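You operate a simulated robot arm through the tools that you are given. There is no shell and no other tool.

You run a simulated robot arm. Do the job below in one go: nothing can be reset, and whatever is moved stays where it is left.

Task
Clamp the WASH basket in the vice, brush it clean and stand it in the purple tray.
Fine: use the orange brush and put it back; leave the vice open. Set down upright: what you pick out, orange brush. What is to be rubbed or washed off counts as gone when no trace of it is left.

Only the result counts: the job must be done as asked and must still hold three seconds after the hand-in. Knocking over, shifting, dropping, spilling or breaking anything else fails it.

Robot
A 6-joint arm with a fingered hand, fixed in place. Base frame: the origin is at the foot of the arm, x ahead of it, y to its left, z up. Units: cm, degrees, N and s.
With the tool pointing down near the work surface it reaches from about 34 to 76 cm from the base axis. Its first joint turns from -166.0 to 166.0 degrees. Payload 4 kg.
The TCP is the grasp point between the finger pads, 2.6 cm short of the fingertips. In the tool frame z runs along the fingers and y along their closing line. The gripper opens to 14.8 cm. The gripper's body begins 7.3 cm behind the TCP. The gripper is a hand of 3 fingers: y runs from the thumb to the fingers, the wrist lies at [0, 0, -23.9] in the tool frame.
Orientation is that of the tool frame in the base frame, as a unit quaternion [w, x, y, z]. With the fingers straight down and closing along the base's y, the tool's x points along the base's -x, its y along +y and its z along -z.

Tools
- The arm moves only by the tool drive_tool. Its argument "moves" is a list of rows, each a list of 2 entries, a list of its own where there are three numbers: the turn, a rotation vector about the tool's x, y, z in rad, then the shift along the tool's x, y, z in cm. In form: [[[wx, wy, wz], [x, y, z]], ...]. A call has 1 to 20 rows; each row shifts and turns the commanded pose from where the row before left it, along the tool's axes as they then stand. A row lasts 0.2 s, in which the tool goes at most 5 cm and 8.6 degrees; a call with a longer step from one row to the next is refused whole. A pose out of reach is approached as far as the arm can. The call stops where the force on the tool passes 50 N (or 10 N more than at its start, if that is more) or the arm is blocked; 0.2 s more then pass. In this call time passes only in rows, and 0.2 s behind the last. The reply holds the time, the measured pose of the TCP, the force on the tool along the base axes, the opening and the grip force, in the units named above and with some noise, with the torque about the TCP (base axes, N m) and any sound that the robot's microphone picked up.
- Cameras (640 x 400 px; columns grow to the right, rows downward): "scene" is fixed at [22.01, -49.95, 153.77]; the picture's right is [0.85, -0.52, 0.00], its down [-0.26, -0.43, -0.87] and it looks along [0.45, 0.74, -0.50] (base axes); focal length 359 px, centre (320, 200). "wrist" rides on the gripper at [6.8, -3.9, -9] in the tool frame; the picture's right is [0.50, 0.87, 0.00], its down [-0.66, 0.38, -0.65] and it looks along [-0.57, 0.33, 0.76] (tool axes); focal length 222 px, centre (320, 200). There is no depth. A picture from a camera that has moved, and an enlarged one, comes with that camera's place and axes in the base frame and with its lens.
- camera(camera): a new picture of that camera. No time passes.
- slide_trunk(by): slides the trunk up (or, below 0, down) by that many cm; the arm rides with it, the base frame stays. It gives what a move gives, with no picture.
- curl_fingers(finger1, finger2, thumb_bend): sets how far each is bent, from 0 (flat) to 1 (curled in); at 0.3 the hand is open as for a grip, at 0.7 the pads meet at the TCP. One left out holds its place. A second passes; each finger stops where it meets its share of the squeeze, and holds until it gets a number again. It is the only way to open and close the hand. It gives what a move gives, with no picture; readings hold the bend of each and the force on the fingers (four entries, about 0 where the hand has none), thumb and palm.
- enlarge(camera, box): a new picture of the part [left, top, right, bottom] of that camera's present view, enlarged. No time passes.
- hand_in(): hands the job in; it is judged then, once.

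Nothing tells you positions but the pictures and the camera data. Unless the task says otherwise, let go and move clear before handing in.

The tools are called as a command line: name --argument value ..., lists and objects as JSON in quotes. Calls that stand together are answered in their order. drive_tool: Moves the arm, as the interface text tells. Its arguments: {"type":"object","properties":{"moves":{"type":"array","items":{"type":"array"}}},"required":["moves"]} The other tools are called the same way: slide_trunk (by) slides the trunk up or down; curl_fingers (finger1, finger2, thumb_bend) moves the fingers one by one; camera (camera) takes a picture; enlarge (camera, box) takes an enlarged picture of a part of a camera's view; hand_in () hands the job in.

At the start:

```text
time_s: 0.0
tool_pos: [35.32, 34.04, 118.18]
tcp_rot: [0.0, 0.0, 1.0, 0.0]
ft_force: [-0.2, -0.5, -0.3]
moment: [-0.02, 0.0, -0.01]
opening: 14.8
grip_force: 0.1
shape: jaw
bend: [0.3, 0.3, 0.3]
finger forces: [0.0, 0.0, 0.1, 0.1, 0.1, 0.1]
trunk travel left (down, up): [-52.5, 6.5]
```

scene: 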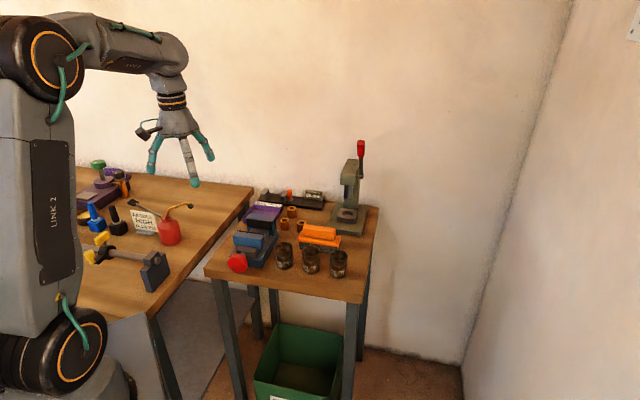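
wrist: 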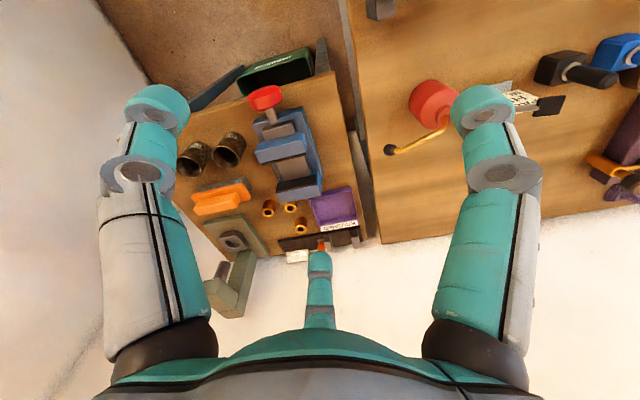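

I see a small side table with a vice, baskets, an orange brush, a purple tray and other items. I'll take enlarged pictures to identify what each thing is before moving.

enlarge --camera "scene" --box '[200, 130, 400, 300]'

enlarge --camera "wrist" --box '[160, 40, 400, 280]'

enlarge --camera "scene" --box '[70, 140, 260, 300]'

```text
2.35 times, centred on (300, 215) of scene
camera zoom: at [22.01, -49.95, 153.77], right [0.85, -0.52, 0.0], down [-0.26, -0.43, -0.87], along [0.45, 0.74, -0.5], focal length 844 px, centre (367, 165)
```

zoom: 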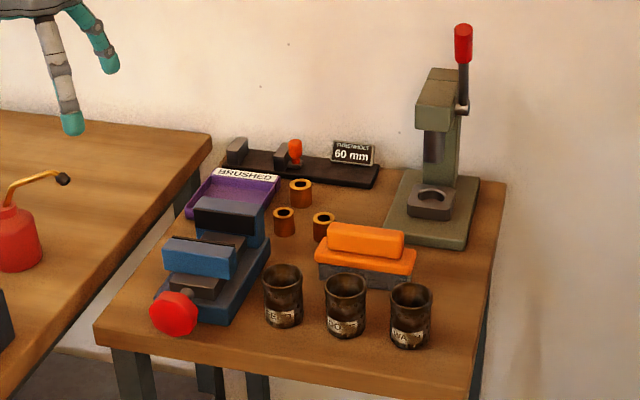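

```text
1.67 times, centred on (280, 160) of wrist
camera zoom: at [28.59, 30.22, 127.22], right [-0.5, 0.87, 0.0], down [0.66, 0.38, 0.65], along [0.57, 0.33, -0.76], focal length 370 px, centre (387, 267)
```

zoom: 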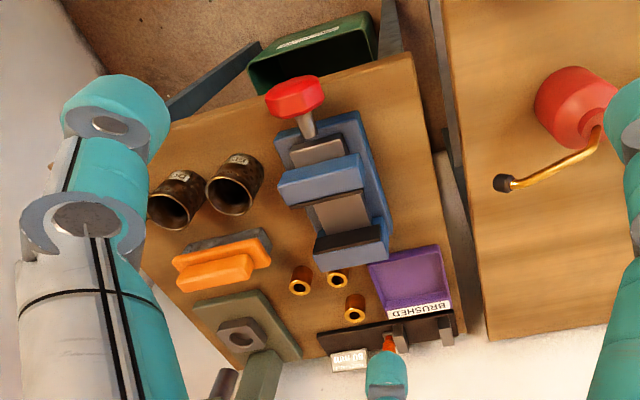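

```text
2.50 times, centred on (165, 220) of scene
camera zoom: at [22.01, -49.95, 153.77], right [0.85, -0.52, 0.0], down [-0.26, -0.43, -0.87], along [0.45, 0.74, -0.5], focal length 896 px, centre (708, 150)
```

zoom: 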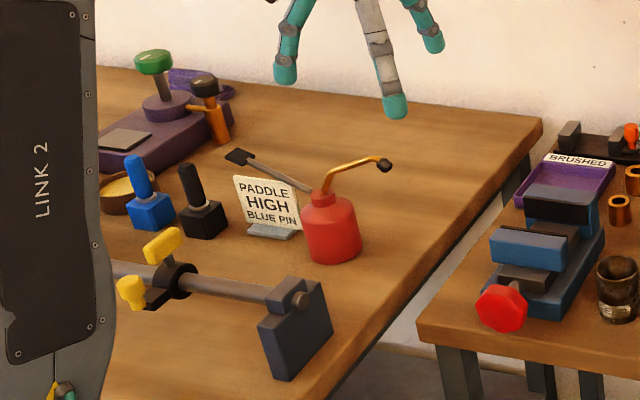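

The three dark cylinders at the front of the side table look like labelled baskets. I'll zoom further to read labels and to find the vice's screw, the brush and the tray.

enlarge --camera "scene" --box '[268, 235, 356, 290]'

enlarge --camera "scene" --box '[220, 190, 300, 280]'

enlarge --camera "wrist" --box '[170, 120, 260, 180]'

enlarge --camera "scene" --box '[255, 180, 345, 255]'

enlarge --camera "scene" --box '[240, 300, 380, 400]'

```text
7.27 times, centred on (312, 262) of scene
camera zoom: at [22.01, -49.95, 153.77], right [0.85, -0.52, 0.0], down [-0.26, -0.43, -0.87], along [0.45, 0.74, -0.5], focal length 2608 px, centre (378, -254)
```

zoom: 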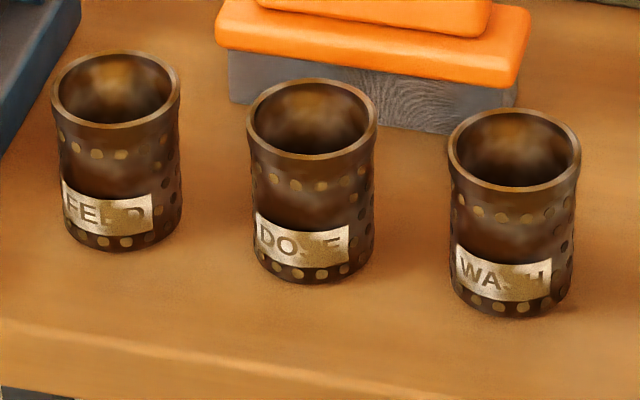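

```text
4.44 times, centred on (260, 235) of scene
camera zoom: at [22.01, -49.95, 153.77], right [0.85, -0.52, 0.0], down [-0.26, -0.43, -0.87], along [0.45, 0.74, -0.5], focal length 1594 px, centre (587, 44)
```

zoom: 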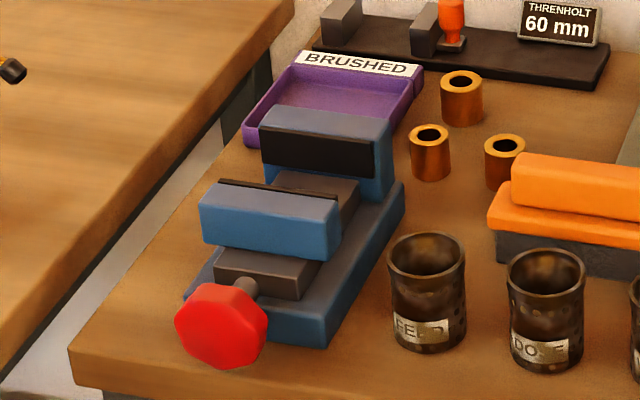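

```text
6.67 times, centred on (215, 150) of wrist
camera zoom: at [28.59, 30.22, 127.22], right [-0.5, 0.87, 0.0], down [0.66, 0.38, 0.65], along [0.57, 0.33, -0.76], focal length 1481 px, centre (1020, 533)
```

zoom: 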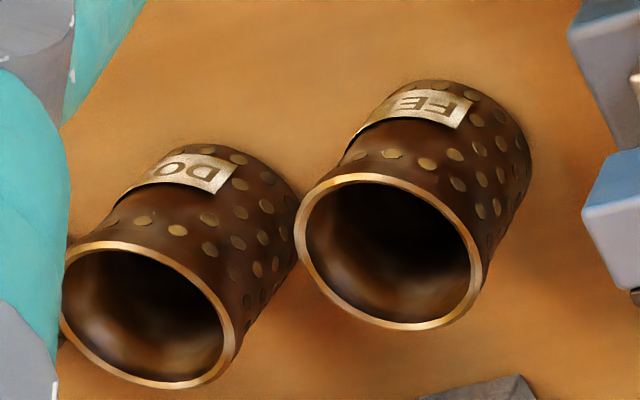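

```text
5.33 times, centred on (300, 218) of scene
camera zoom: at [22.01, -49.95, 153.77], right [0.85, -0.52, 0.0], down [-0.26, -0.43, -0.87], along [0.45, 0.74, -0.5], focal length 1912 px, centre (427, 107)
```

zoom: 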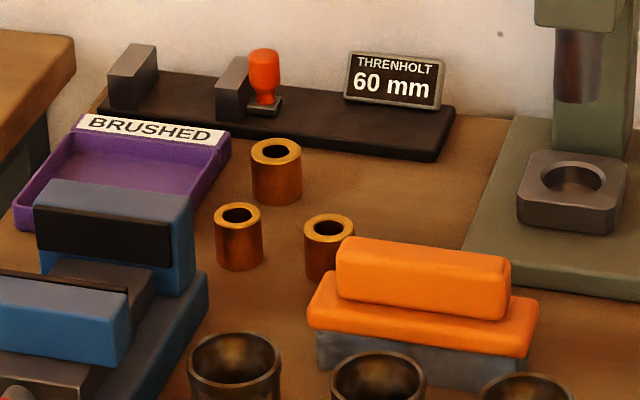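

```text
4.00 times, centred on (310, 350) of scene
camera zoom: at [22.01, -49.95, 153.77], right [0.85, -0.52, 0.0], down [-0.26, -0.43, -0.87], along [0.45, 0.74, -0.5], focal length 1434 px, centre (360, -400)
```

zoom: 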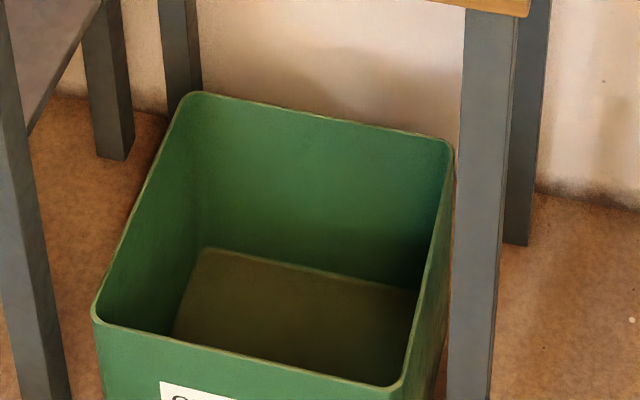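

I take the WASH basket to be at about (67, 14.5), its rim at z ≈ 90.6 and the side table top at z ≈ 83. The vice knob is near (43, 28, 88.6), the orange brush near (68, 27) and the purple BRUSHED tray near (61, 53.5). I'll move the hand nearer, staying high, for a better look.

drive_tool --moves '[[[0, 0, 0], [-1.94, -3.2, 1.2]], [[0, 0, 0], [-1.94, -3.2, 1.2]], [[0, 0, 0], [-1.94, -3.2, 1.2]], [[0, 0, 0], [-1.94, -3.2, 1.2]], [[0, 0, 0], [-1.94, -3.2, 1.2]]]'

camera --camera "wrist"

camera --camera "scene"

```text
time_s: 1.2
tool_pos: [45.39, 18.02, 112.03]
tcp_rot: [0.0, 0.0, 1.0, 0.0]
ft_force: [0.0, 0.4, -0.6]
moment: [-0.03, 0.01, -0.02]
opening: 14.78
grip_force: 0.1
shape: jaw
bend: [0.3, 0.3, 0.3]
finger forces: [0.0, 0.1, 0.0, 0.0, 0.0, 0.1]
trunk travel left (down, up): [-52.5, 6.5]
```

```text
taken
camera wrist: at [38.66, 14.19, 121.23], right [-0.5, 0.87, 0.0], down [0.66, 0.38, 0.65], along [0.57, 0.33, -0.76], focal length 222 px, centre (320, 200)
```

wrist: 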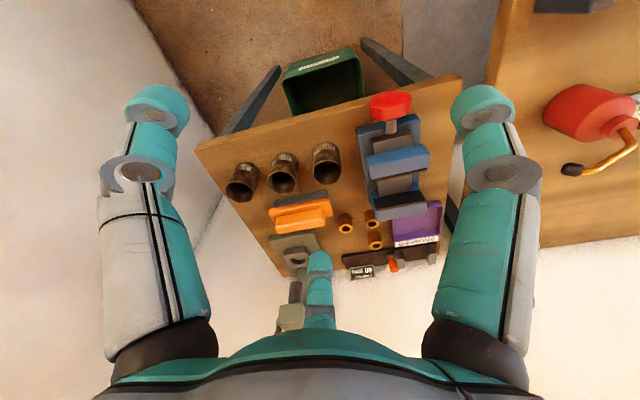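

```text
taken
```

scene: 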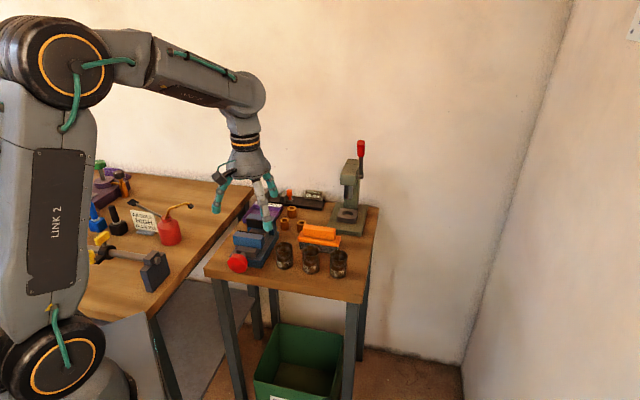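

The hand follows commands well, and all items are in the wrist view. I'll enlarge it to read the label side and measure the vice, brush and tray.

enlarge --camera "wrist" --box '[210, 120, 350, 210]'

enlarge --camera "wrist" --box '[320, 80, 460, 170]'

enlarge --camera "wrist" --box '[250, 180, 460, 320]'

```text
4.44 times, centred on (280, 165) of wrist
camera zoom: at [38.66, 14.19, 121.23], right [-0.5, 0.87, 0.0], down [0.66, 0.38, 0.65], along [0.57, 0.33, -0.76], focal length 987 px, centre (498, 356)
```

zoom: 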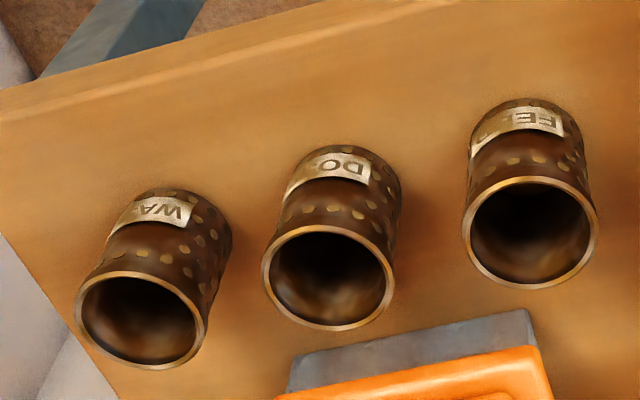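

```text
4.44 times, centred on (390, 125) of wrist
camera zoom: at [38.66, 14.19, 121.23], right [-0.5, 0.87, 0.0], down [0.66, 0.38, 0.65], along [0.57, 0.33, -0.76], focal length 987 px, centre (9, 533)
```

zoom: 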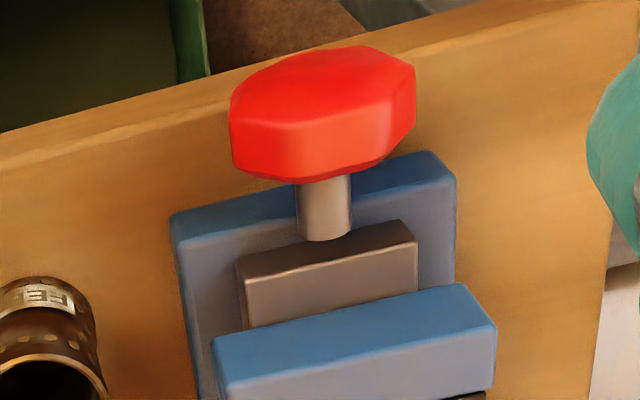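

```text
2.86 times, centred on (355, 250) of wrist
camera zoom: at [38.66, 14.19, 121.23], right [-0.5, 0.87, 0.0], down [0.66, 0.38, 0.65], along [0.57, 0.33, -0.76], focal length 635 px, centre (220, 57)
```

zoom: 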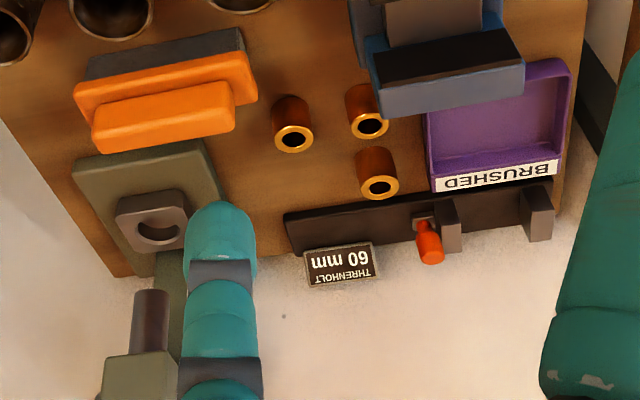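

The tools are clear. I'll zoom in on the vice and brush from this view to measure them.

enlarge --camera "wrist" --box '[350, 130, 450, 220]'

enlarge --camera "wrist" --box '[250, 175, 350, 245]'

enlarge --camera "wrist" --box '[380, 190, 450, 255]'

```text
4.44 times, centred on (400, 175) of wrist
camera zoom: at [38.66, 14.19, 121.23], right [-0.5, 0.87, 0.0], down [0.66, 0.38, 0.65], along [0.57, 0.33, -0.76], focal length 987 px, centre (-36, 311)
```

zoom: 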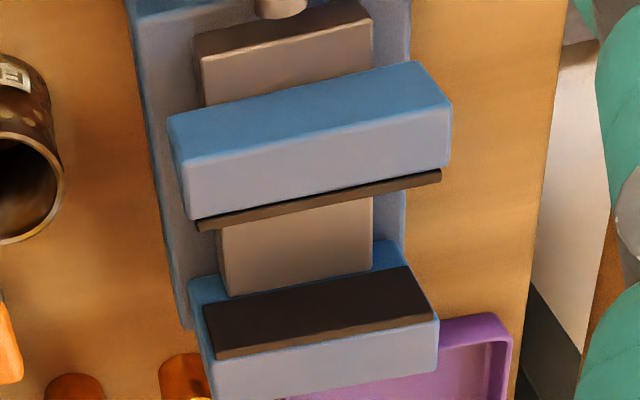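

```text
5.71 times, centred on (300, 210) of wrist
camera zoom: at [38.66, 14.19, 121.23], right [-0.5, 0.87, 0.0], down [0.66, 0.38, 0.65], along [0.57, 0.33, -0.76], focal length 1269 px, centre (434, 143)
```

zoom: 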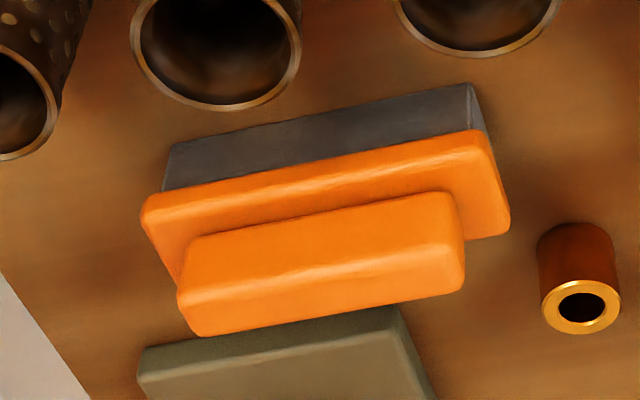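

```text
6.15 times, centred on (415, 222) of wrist
camera zoom: at [38.66, 14.19, 121.23], right [-0.5, 0.87, 0.0], down [0.66, 0.38, 0.65], along [0.57, 0.33, -0.76], focal length 1367 px, centre (-265, 62)
```

zoom: 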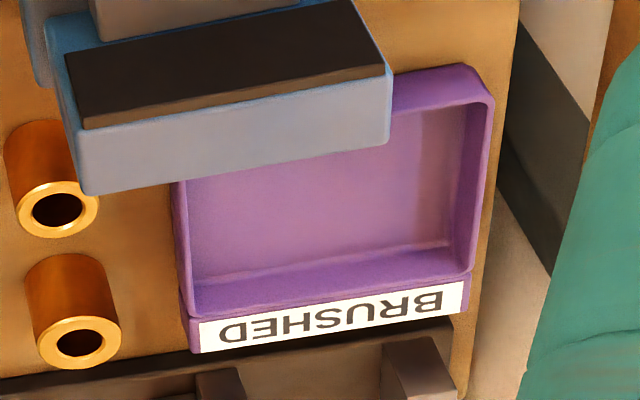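

I need to see the vice in more detail. I'll turn the hand so the camera looks along the vice's axis and move nearer above it, staying well clear.

drive_tool --moves '[[[0, 0, -0.131], [0, 0, 0]], [[0, 0, -0.131], [0, 0, 0]], [[0, 0, 0], [-0.3, 3.68, 2.67]], [[0, 0, 0], [-0.3, 3.68, 2.67]], [[0, 0, 0], [-0.3, 3.68, 2.67]]]'

camera --camera "wrist"

enlarge --camera "wrist" --box '[220, 40, 420, 240]'

```text
time_s: 2.4
tool_pos: [43.1, 28.69, 103.83]
tcp_rot: [0.001, -0.13, 0.991, 0.0]
ft_force: [0.1, -0.8, 1.0]
moment: [-0.02, 0.02, -0.01]
opening: 14.79
grip_force: 0.1
shape: jaw
bend: [0.3, 0.3, 0.3]
finger forces: [0.1, 0.1, 0.0, 0.1, 0.0, 0.1]
trunk travel left (down, up): [-52.5, 6.5]
```

```text
taken
camera wrist: at [37.5, 23.28, 112.98], right [-0.71, 0.71, 0.0], down [0.54, 0.53, 0.65], along [0.46, 0.46, -0.76], focal length 222 px, centre (320, 200)
```

wrist: 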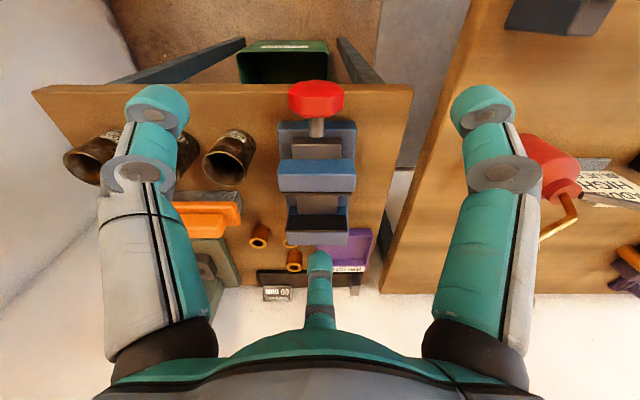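

```text
2.00 times, centred on (320, 140) of wrist
camera zoom: at [37.5, 23.28, 112.98], right [-0.71, 0.71, 0.0], down [0.54, 0.53, 0.65], along [0.46, 0.46, -0.76], focal length 444 px, centre (320, 320)
```

zoom: 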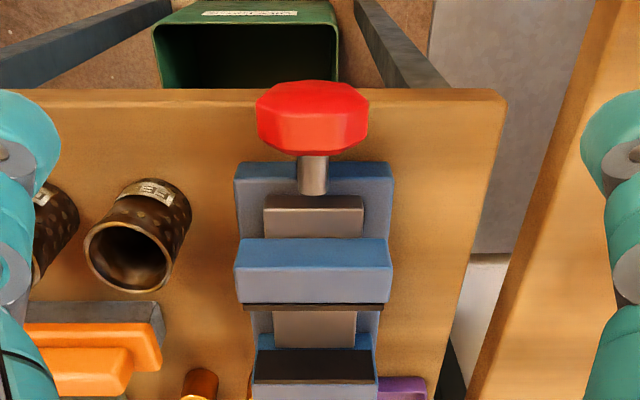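

The vice runs at 45° between x and y. Its gap is about 6.5 cm, with the bed near z = 87.9 and the jaw tops near 91.9. Next I'll check how the fingers close, in free air.

curl_fingers --finger1 0.5 --finger2 0.5 --thumb_bend 0.5

camera --camera "wrist"

enlarge --camera "scene" --box '[160, 90, 320, 260]'

```text
time_s: 3.4
tool_pos: [42.98, 28.61, 103.92]
tcp_rot: [0.0, -0.13, 0.991, 0.0]
ft_force: [-1.1, -0.1, 0.5]
moment: [-0.01, -0.01, 0.04]
opening: 6.27
grip_force: 0.0
shape: fingers
bend: [0.5, 0.5, 0.5]
finger forces: [0.1, 0.1, 0.0, 0.1, 0.0, 0.0]
trunk travel left (down, up): [-52.5, 6.5]
```

```text
taken
camera wrist: at [37.5, 23.24, 113.0], right [-0.71, 0.71, 0.0], down [0.54, 0.53, 0.65], along [0.46, 0.46, -0.76], focal length 222 px, centre (320, 200)
```

wrist: 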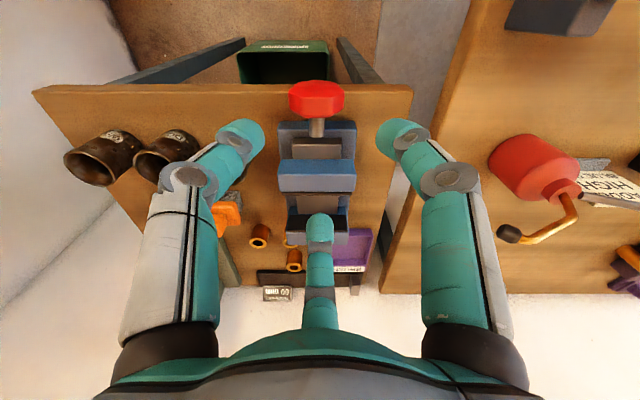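

```text
2.35 times, centred on (240, 175) of scene
camera zoom: at [22.01, -49.95, 153.77], right [0.85, -0.52, 0.0], down [-0.26, -0.43, -0.87], along [0.45, 0.74, -0.5], focal length 844 px, centre (508, 259)
```

zoom: 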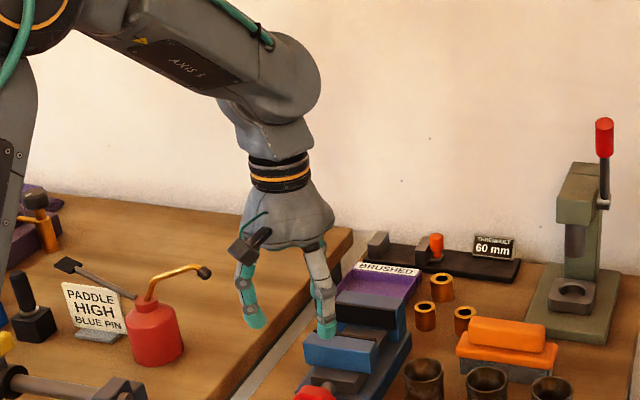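

The hand is a three-finger radial gripper: at bend 0.5 it opens to 6.3 cm. I'll now move in front of the WASH basket to inspect the dirt.

drive_tool --moves '[[[0, 0, 0], [-1.74, -4.21, 0.67]], [[0, 0, 0], [-1.74, -4.21, 0.67]], [[0, 0, 0], [-1.74, -4.21, 0.67]], [[0, 0, 0], [-1.74, -4.21, 0.67]], [[0, 0, 0], [-1.74, -4.21, 0.67]], [[0, 0, 0], [-1.74, -4.21, 0.67]]]'

camera --camera "wrist"

enlarge --camera "wrist" --box '[270, 140, 400, 240]'

```text
time_s: 4.8
tool_pos: [59.61, 7.05, 100.07]
tcp_rot: [-0.001, -0.131, 0.991, 0.0]
ft_force: [-0.5, 0.2, 1.0]
moment: [0.0, 0.01, -0.02]
opening: 6.26
grip_force: 0.1
shape: fingers
bend: [0.5, 0.5, 0.5]
finger forces: [0.0, 0.1, 0.0, 0.0, 0.0, 0.0]
trunk travel left (down, up): [-52.5, 6.5]
```

```text
taken
camera wrist: at [54.13, 1.5, 109.1], right [-0.71, 0.71, 0.0], down [0.53, 0.53, 0.65], along [0.46, 0.46, -0.76], focal length 222 px, centre (320, 200)
```

wrist: 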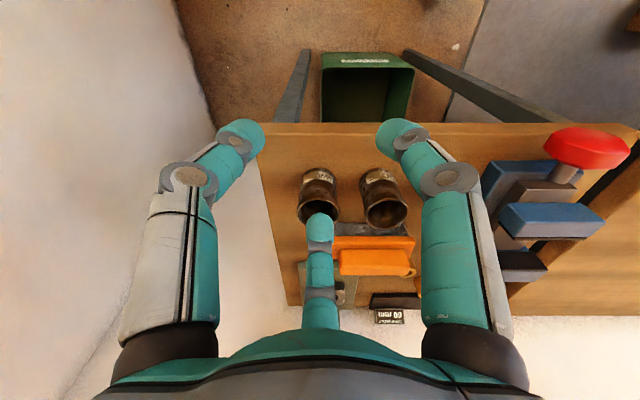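

```text
4.00 times, centred on (335, 190) of wrist
camera zoom: at [54.13, 1.5, 109.1], right [-0.71, 0.71, 0.0], down [0.53, 0.53, 0.65], along [0.46, 0.46, -0.76], focal length 888 px, centre (260, 240)
```

zoom: 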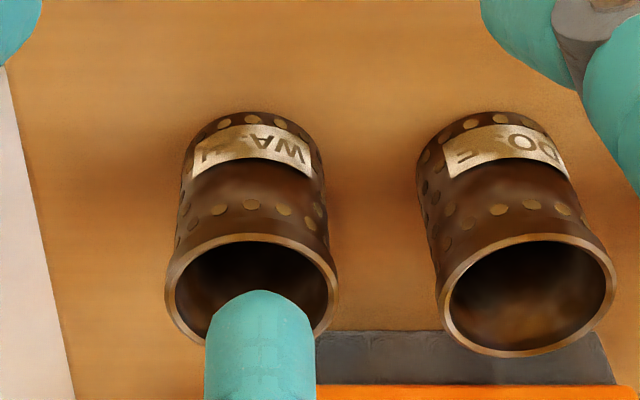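

The basket carries dark smudges, but a finger blocks the view. I'll open the fingers and look again, then zoom from the scene camera.

curl_fingers --finger1 0.3 --finger2 0.3 --thumb_bend 0.3

enlarge --camera "wrist" --box '[290, 150, 350, 230]'

enlarge --camera "scene" --box '[322, 240, 358, 285]'

enlarge --camera "wrist" --box '[270, 200, 430, 330]'

```text
time_s: 5.8
tool_pos: [59.66, 7.01, 100.01]
tcp_rot: [0.0, -0.131, 0.991, 0.0]
ft_force: [-1.1, -0.4, 0.3]
moment: [-0.03, -0.01, 0.02]
opening: 12.65
grip_force: 0.0
shape: fingers
bend: [0.3, 0.3, 0.3]
finger forces: [0.0, 0.0, 0.0, 0.0, 0.1, 0.0]
trunk travel left (down, up): [-52.5, 6.5]
```

```text
5.00 times, centred on (320, 190) of wrist
camera zoom: at [54.07, 1.55, 109.1], right [-0.71, 0.71, 0.0], down [0.54, 0.53, 0.65], along [0.46, 0.46, -0.76], focal length 1111 px, centre (320, 250)
```

zoom: 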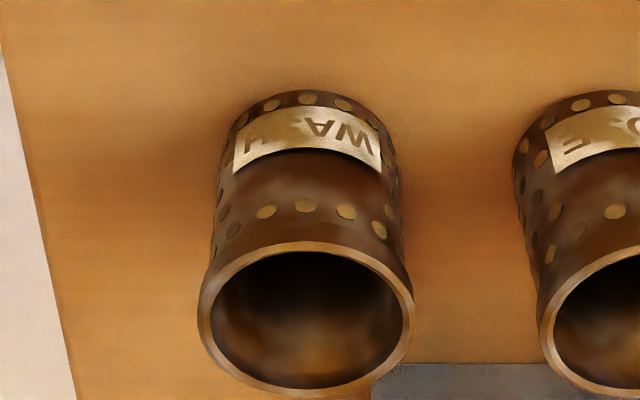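

```text
8.89 times, centred on (340, 262) of scene
camera zoom: at [22.01, -49.95, 153.77], right [0.85, -0.52, 0.0], down [-0.26, -0.43, -0.87], along [0.45, 0.74, -0.5], focal length 3187 px, centre (142, -356)
```

zoom: 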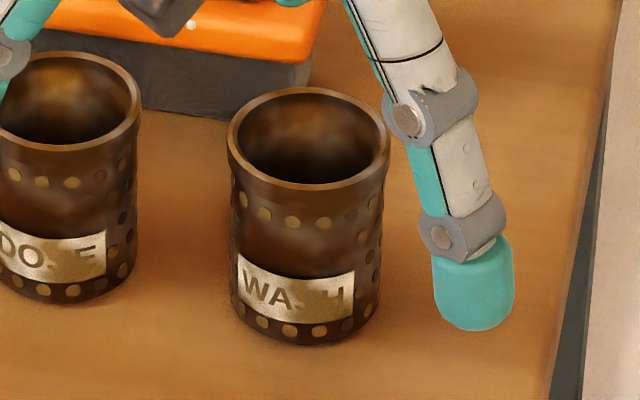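

```text
3.08 times, centred on (350, 265) of wrist
camera zoom: at [54.07, 1.55, 109.1], right [-0.71, 0.71, 0.0], down [0.54, 0.53, 0.65], along [0.46, 0.46, -0.76], focal length 684 px, centre (228, 0)
```

zoom: 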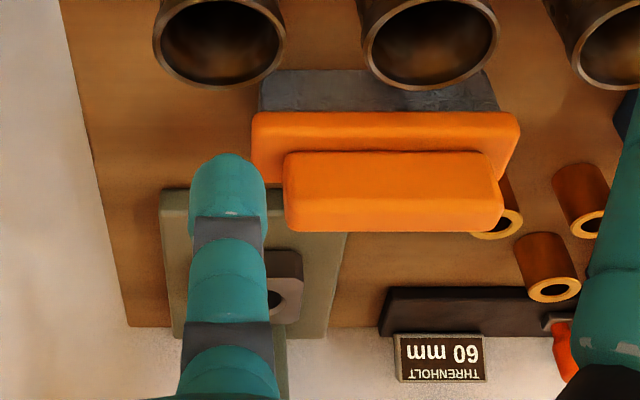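

The basket is dirty all over, including a smudge over its label. I'll zoom on the table's front-right corner to fix the table height, since the grip depth depends on it.

enlarge --camera "wrist" --box '[250, 110, 350, 170]'

enlarge --camera "wrist" --box '[280, 110, 420, 200]'

enlarge --camera "wrist" --box '[470, 110, 640, 260]'

```text
6.40 times, centred on (300, 140) of wrist
camera zoom: at [54.07, 1.55, 109.1], right [-0.71, 0.71, 0.0], down [0.54, 0.53, 0.65], along [0.46, 0.46, -0.76], focal length 1422 px, centre (448, 584)
```

zoom: 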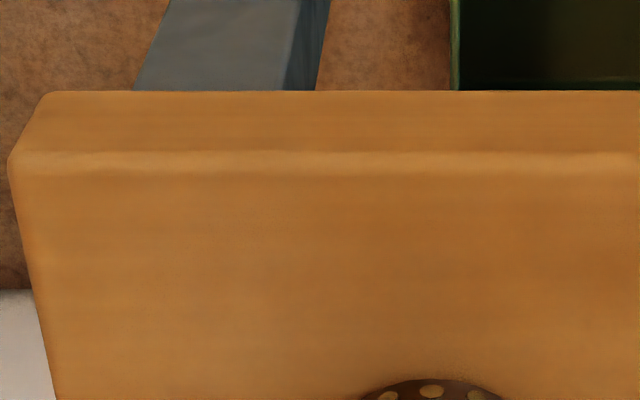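

```text
4.44 times, centred on (350, 155) of wrist
camera zoom: at [54.07, 1.55, 109.1], right [-0.71, 0.71, 0.0], down [0.54, 0.53, 0.65], along [0.46, 0.46, -0.76], focal length 987 px, centre (187, 400)
```

zoom: 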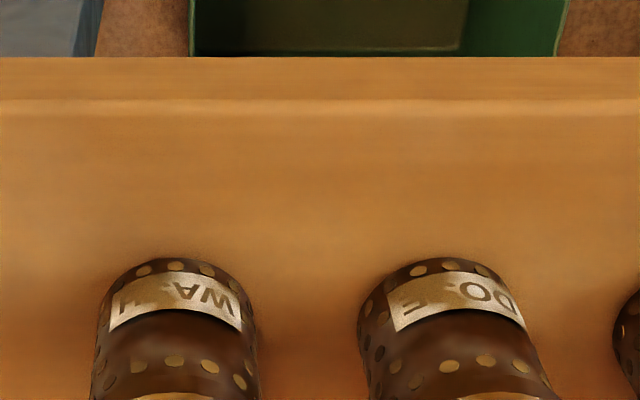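

```text
2.67 times, centred on (555, 185) of wrist
camera zoom: at [54.07, 1.55, 109.1], right [-0.71, 0.71, 0.0], down [0.54, 0.53, 0.65], along [0.46, 0.46, -0.76], focal length 592 px, centre (-307, 240)
```

zoom: 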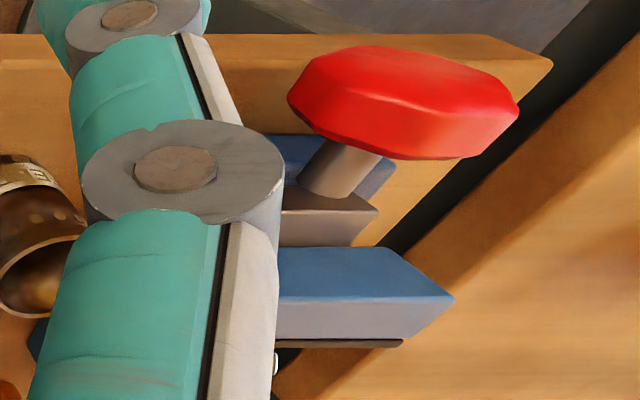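

I'll zoom on the brush from here to get its handle position, size and height.

enlarge --camera "wrist" --box '[320, 205, 430, 280]'

enlarge --camera "scene" --box '[290, 210, 380, 270]'

```text
5.33 times, centred on (375, 242) of wrist
camera zoom: at [54.07, 1.55, 109.1], right [-0.71, 0.71, 0.0], down [0.54, 0.53, 0.65], along [0.46, 0.46, -0.76], focal length 1185 px, centre (27, -27)
```

zoom: 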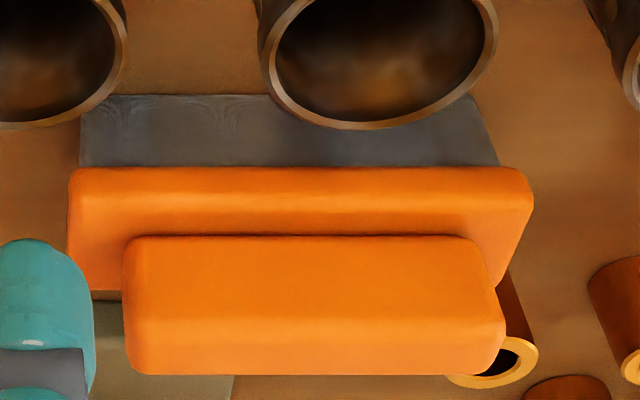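

```text
6.67 times, centred on (335, 240) of scene
camera zoom: at [22.01, -49.95, 153.77], right [0.85, -0.52, 0.0], down [-0.26, -0.43, -0.87], along [0.45, 0.74, -0.5], focal length 2390 px, centre (220, -67)
```

zoom: 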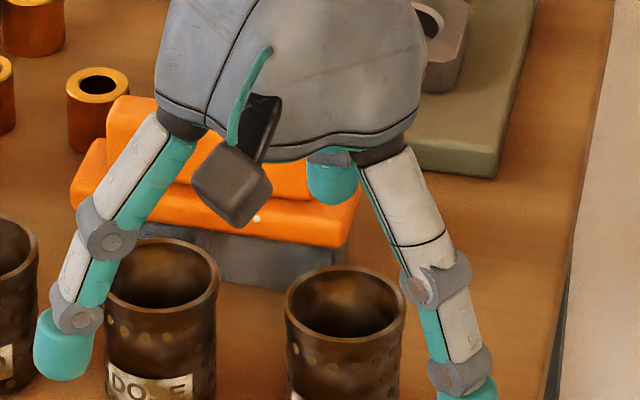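

The brush handle is about 10 × 2.9 cm, its top near z ≈ 91 and its centre near (69.3, 27.7). I'll turn the hand so its axes line up with the table, with the thumb away from the DOSE basket, and move over the WASH basket at a safe height.

drive_tool --moves '[[[0, 0, -0.131], [0, 0, 0]], [[0, 0, -0.131], [0, 0, 0]], [[0, 0, -0.131], [0, 0, 0]], [[0, 0, -0.131], [0, 0, 0]], [[0, 0, 0], [-3.45, -0.07, 0]], [[0, 0, 0], [-3.45, -0.07, 0]], [[0, 0, 0], [-3.45, -0.07, 0]]]'

curl_fingers --finger1 0.44 --finger2 0.44 --thumb_bend 0.44

camera --camera "wrist"

enlarge --camera "scene" --box '[240, 140, 380, 300]'

```text
time_s: 7.4
tool_pos: [67.13, 14.3, 100.16]
tcp_rot: [0.0, -0.382, 0.924, 0.0]
ft_force: [0.8, 0.2, 0.2]
moment: [-0.01, 0.02, 0.0]
opening: 12.65
grip_force: 0.1
shape: fingers
bend: [0.3, 0.3, 0.3]
finger forces: [0.0, 0.0, 0.0, 0.0, 0.0, 0.0]
trunk travel left (down, up): [-52.5, 6.5]
```

```text
time_s: 8.4
tool_pos: [67.15, 14.21, 100.09]
tcp_rot: [0.0, -0.383, 0.924, 0.0]
ft_force: [-0.2, 0.4, -0.1]
moment: [-0.02, -0.01, 0.02]
opening: 8.26
grip_force: 0.0
shape: fingers
bend: [0.44, 0.44, 0.44]
finger forces: [0.0, 0.1, 0.0, 0.0, 0.0, 0.0]
trunk travel left (down, up): [-52.5, 6.5]
```

```text
taken
camera wrist: at [65.13, 6.82, 109.21], right [-0.97, 0.26, 0.0], down [0.2, 0.73, 0.65], along [0.17, 0.63, -0.76], focal length 222 px, centre (320, 200)
```

wrist: 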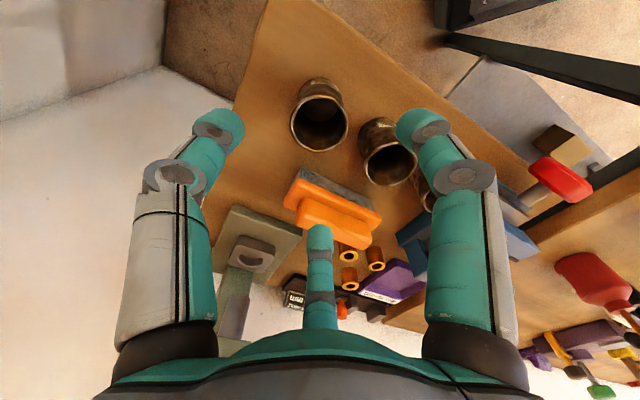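

```text
2.50 times, centred on (310, 220) of scene
camera zoom: at [22.01, -49.95, 153.77], right [0.85, -0.52, 0.0], down [-0.26, -0.43, -0.87], along [0.45, 0.74, -0.5], focal length 896 px, centre (345, 150)
```

zoom: 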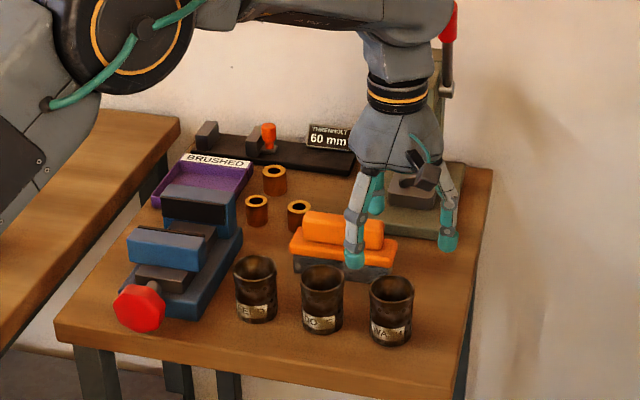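

The hand is above the WASH basket. I'll zoom in on the rim to check alignment before going down.

enlarge --camera "wrist" --box '[270, 70, 370, 160]'

```text
4.44 times, centred on (320, 115) of wrist
camera zoom: at [65.13, 6.82, 109.21], right [-0.97, 0.26, 0.0], down [0.2, 0.73, 0.65], along [0.17, 0.63, -0.76], focal length 987 px, centre (320, 578)
```

zoom: 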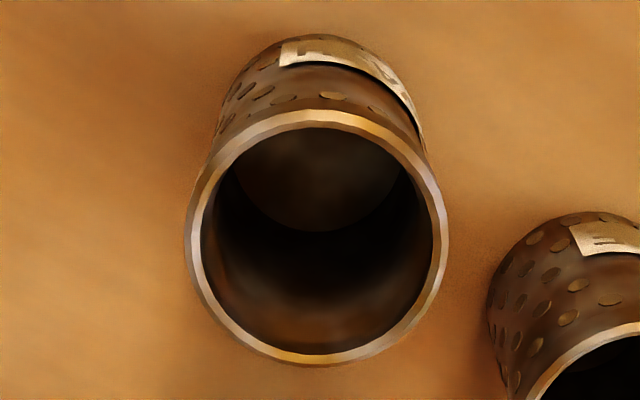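

The hand is centred on the basket to within about a millimetre. I'll go straight down so the pads reach the top 2.5–3 cm of the wall.

drive_tool --moves '[[[0, 0, 0], [0, 0, 3.5]], [[0, 0, 0], [0, 0, 3.2]], [[0, 0, 0], [0, 0, 3.0]]]'

camera --camera "wrist"

enlarge --camera "scene" --box '[290, 190, 380, 290]'

```text
time_s: 9.2
tool_pos: [67.1, 14.46, 90.47]
tcp_rot: [0.001, -0.383, 0.924, 0.0]
ft_force: [-0.1, -0.3, 0.2]
moment: [0.01, 0.02, -0.04]
opening: 8.23
grip_force: 0.2
shape: fingers
bend: [0.44, 0.44, 0.44]
finger forces: [0.0, 0.1, 0.0, 0.0, 0.1, 0.0]
trunk travel left (down, up): [-52.5, 6.5]
```

```text
taken
camera wrist: at [65.13, 7.06, 99.64], right [-0.97, 0.26, 0.0], down [0.2, 0.73, 0.65], along [0.17, 0.63, -0.76], focal length 222 px, centre (320, 200)
```

wrist: 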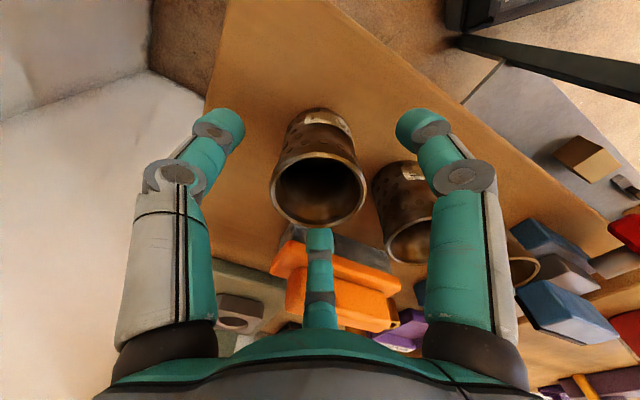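

```text
4.00 times, centred on (335, 240) of scene
camera zoom: at [22.01, -49.95, 153.77], right [0.85, -0.52, 0.0], down [-0.26, -0.43, -0.87], along [0.45, 0.74, -0.5], focal length 1434 px, centre (260, 40)
```

zoom: 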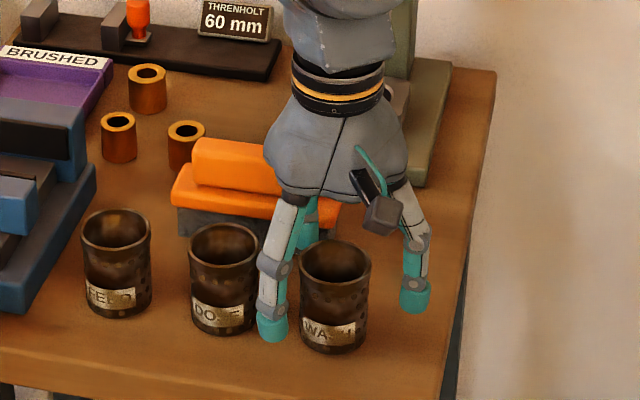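

The rim is at z ≈ 90.7. I'll raise the grip slightly so the fingertips stay above the vice jaws later, correct the small lateral offset, and close gently.

drive_tool --moves '[[[0, 0, 0], [0.15, -0.15, -0.45]]]'

curl_fingers --finger1 0.52 --finger2 0.52 --thumb_bend 0.52

camera --camera "wrist"

```text
time_s: 9.6
tool_pos: [67.1, 14.19, 90.97]
tcp_rot: [0.0, -0.383, 0.924, 0.0]
ft_force: [0.0, 0.1, 0.3]
moment: [0.01, 0.01, -0.02]
opening: 8.26
grip_force: 0.0
shape: fingers
bend: [0.44, 0.44, 0.44]
finger forces: [0.0, 0.0, 0.0, 0.0, 0.0, 0.0]
trunk travel left (down, up): [-52.5, 6.5]
```

```text
time_s: 10.6
tool_pos: [67.24, 14.23, 90.98]
tcp_rot: [-0.001, -0.382, 0.924, 0.0]
ft_force: [0.0, 0.1, 0.8]
moment: [0.02, 0.0, -0.01]
opening: 5.6
grip_force: 0.1
shape: fingers
bend: [0.52, 0.52, 0.52]
finger forces: [0.0, 0.1, 0.0, 0.1, 0.0, 0.0]
trunk travel left (down, up): [-52.5, 6.5]
```

```text
taken
camera wrist: at [65.11, 6.78, 100.06], right [-0.97, 0.26, 0.0], down [0.2, 0.73, 0.65], along [0.17, 0.63, -0.76], focal length 222 px, centre (320, 200)
```

wrist: 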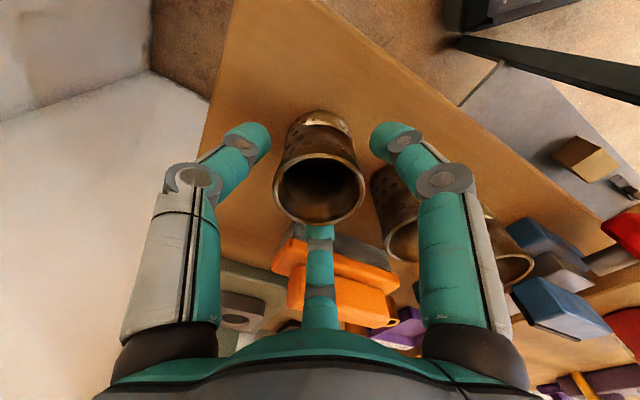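

The fingers surround the basket evenly. I'll close them until they grip.

curl_fingers --finger1 0.58 --finger2 0.58 --thumb_bend 0.58

camera --camera "wrist"

```text
time_s: 11.6
tool_pos: [67.09, 14.2, 91.04]
tcp_rot: [0.0, -0.383, 0.924, 0.0]
ft_force: [0.2, -0.2, -0.1]
moment: [-0.03, -0.01, 0.0]
opening: 4.11
grip_force: 0.4
shape: fingers
bend: [0.56, 0.56, 0.57]
finger forces: [0.4, 0.3, 0.1, 0.0, 0.6, 0.0]
trunk travel left (down, up): [-52.5, 6.5]
```

```text
taken
camera wrist: at [65.11, 6.78, 100.06], right [-0.97, 0.26, 0.0], down [0.2, 0.73, 0.65], along [0.17, 0.63, -0.76], focal length 222 px, centre (320, 200)
```

wrist: 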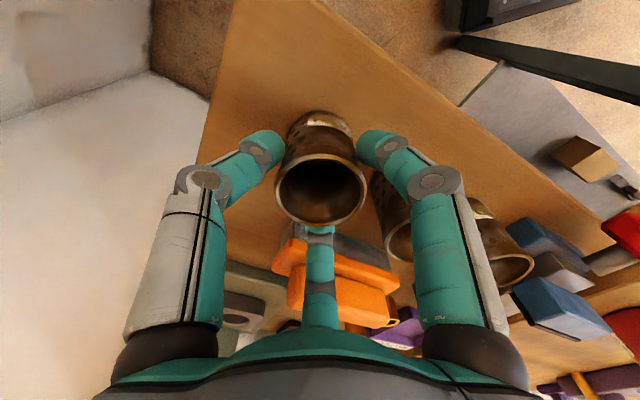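

The fingers have just touched. I'll squeeze harder for a firm hold.

curl_fingers --finger1 0.66 --finger2 0.66 --thumb_bend 0.66

enlarge --camera "scene" --box '[300, 190, 380, 290]'

```text
time_s: 12.6
tool_pos: [67.12, 14.19, 90.98]
tcp_rot: [0.001, -0.383, 0.924, 0.0]
ft_force: [0.4, -0.3, -0.3]
moment: [-0.02, -0.01, -0.01]
opening: 3.77
grip_force: 12.0
shape: fingers
bend: [0.57, 0.57, 0.6]
finger forces: [7.8, 7.2, 0.1, 0.0, 8.9, 0.1]
trunk travel left (down, up): [-52.5, 6.5]
```

```text
4.00 times, centred on (340, 240) of scene
camera zoom: at [22.01, -49.95, 153.77], right [0.85, -0.52, 0.0], down [-0.26, -0.43, -0.87], along [0.45, 0.74, -0.5], focal length 1434 px, centre (240, 40)
```

zoom: 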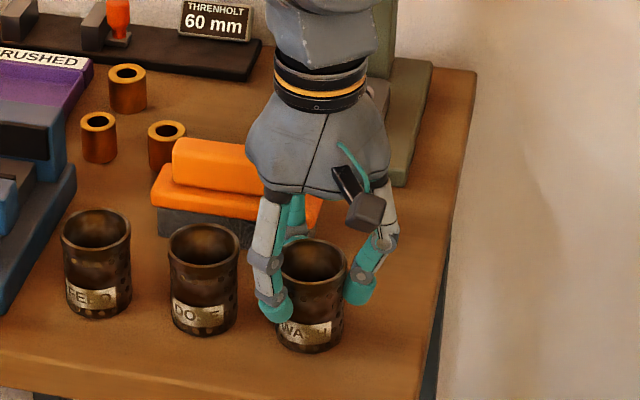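

The fingertips reach about 3 cm below the rim, slightly too deep to clear the vice jaws. I'll open a little, go up 0.7 cm, and regrip.

curl_fingers --finger1 0.5 --finger2 0.5 --thumb_bend 0.5

drive_tool --moves '[[[0, 0, 0], [0, 0, -0.7]]]'

curl_fingers --finger1 0.56 --finger2 0.56 --thumb_bend 0.56

curl_fingers --finger1 0.66 --finger2 0.66 --thumb_bend 0.66

enlarge --camera "scene" --box '[300, 190, 380, 290]'

camera --camera "wrist"

```text
time_s: 13.6
tool_pos: [67.08, 14.36, 90.82]
tcp_rot: [0.0, -0.382, 0.924, 0.001]
ft_force: [-0.4, -0.8, -0.5]
moment: [-0.04, -0.01, -0.02]
opening: 6.16
grip_force: 0.2
shape: fingers
bend: [0.5, 0.5, 0.5]
finger forces: [0.0, 0.0, 0.0, 0.1, 0.0, 0.0]
trunk travel left (down, up): [-52.5, 6.5]
```

```text
time_s: 14.0
tool_pos: [67.13, 14.16, 91.63]
tcp_rot: [0.001, -0.382, 0.924, 0.0]
ft_force: [0.2, -0.2, 0.2]
moment: [0.0, -0.03, 0.0]
opening: 6.15
grip_force: 0.0
shape: fingers
bend: [0.5, 0.5, 0.5]
finger forces: [0.1, 0.1, 0.0, 0.0, 0.0, 0.0]
trunk travel left (down, up): [-52.5, 6.5]
```

```text
time_s: 15.0
tool_pos: [67.14, 14.13, 91.64]
tcp_rot: [0.0, -0.382, 0.924, 0.0]
ft_force: [1.5, 0.2, 0.0]
moment: [-0.01, 0.02, -0.01]
opening: 4.3
grip_force: 0.3
shape: fingers
bend: [0.56, 0.55, 0.56]
finger forces: [0.1, 0.3, 0.1, 0.1, 0.0, 0.1]
trunk travel left (down, up): [-52.5, 6.5]
```

```text
time_s: 16.0
tool_pos: [67.12, 14.17, 91.49]
tcp_rot: [0.0, -0.383, 0.924, -0.001]
ft_force: [0.2, 0.2, -0.2]
moment: [-0.01, 0.01, 0.01]
opening: 3.55
grip_force: 11.1
shape: fingers
bend: [0.57, 0.56, 0.61]
finger forces: [6.7, 7.3, 0.0, 0.1, 8.0, 0.0]
trunk travel left (down, up): [-52.5, 6.5]
```

```text
4.00 times, centred on (340, 240) of scene
camera zoom: at [22.01, -49.95, 153.77], right [0.85, -0.52, 0.0], down [-0.26, -0.43, -0.87], along [0.45, 0.74, -0.5], focal length 1434 px, centre (240, 40)
```

zoom: 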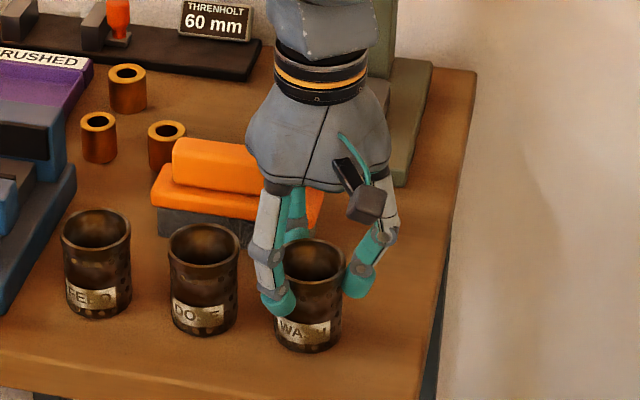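

```text
taken
camera wrist: at [65.06, 6.68, 100.74], right [-0.97, 0.26, 0.0], down [0.2, 0.73, 0.65], along [0.17, 0.63, -0.76], focal length 222 px, centre (320, 200)
```

wrist: 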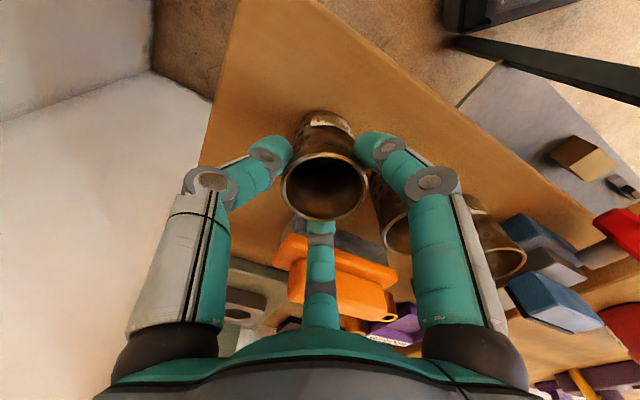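

The grip is about 11 N with the tips roughly 2.4 cm below the rim. I'll lift straight up.

drive_tool --moves '[[[0, 0, 0], [0, 0, -1]], [[0, 0, 0], [0, 0, -2]], [[0, 0, 0], [0, 0, -3]], [[0, 0, 0], [0, 0, -3]], [[0, 0, 0], [0, 0, -3]]]'

camera --camera "wrist"

enlarge --camera "scene" --box '[260, 120, 380, 280]'

```text
time_s: 17.2
tool_pos: [67.06, 14.3, 103.44]
tcp_rot: [0.0, -0.383, 0.924, 0.0]
ft_force: [-0.5, 0.0, -0.8]
moment: [0.0, -0.01, -0.01]
opening: 3.49
grip_force: 10.4
shape: fingers
bend: [0.57, 0.56, 0.61]
finger forces: [6.4, 7.2, 0.1, 0.0, 7.8, 0.0]
trunk travel left (down, up): [-52.5, 6.5]
```

```text
taken
camera wrist: at [64.89, 6.74, 112.57], right [-0.97, 0.26, 0.0], down [0.2, 0.73, 0.65], along [0.17, 0.63, -0.76], focal length 222 px, centre (320, 200)
```

wrist: 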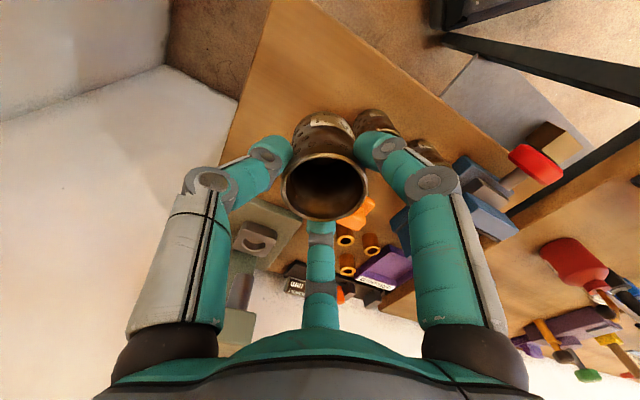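

```text
2.50 times, centred on (320, 200) of scene
camera zoom: at [22.01, -49.95, 153.77], right [0.85, -0.52, 0.0], down [-0.26, -0.43, -0.87], along [0.45, 0.74, -0.5], focal length 896 px, centre (320, 200)
```

zoom: 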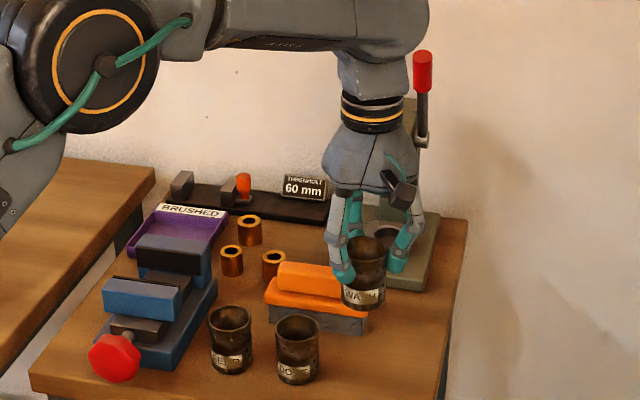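

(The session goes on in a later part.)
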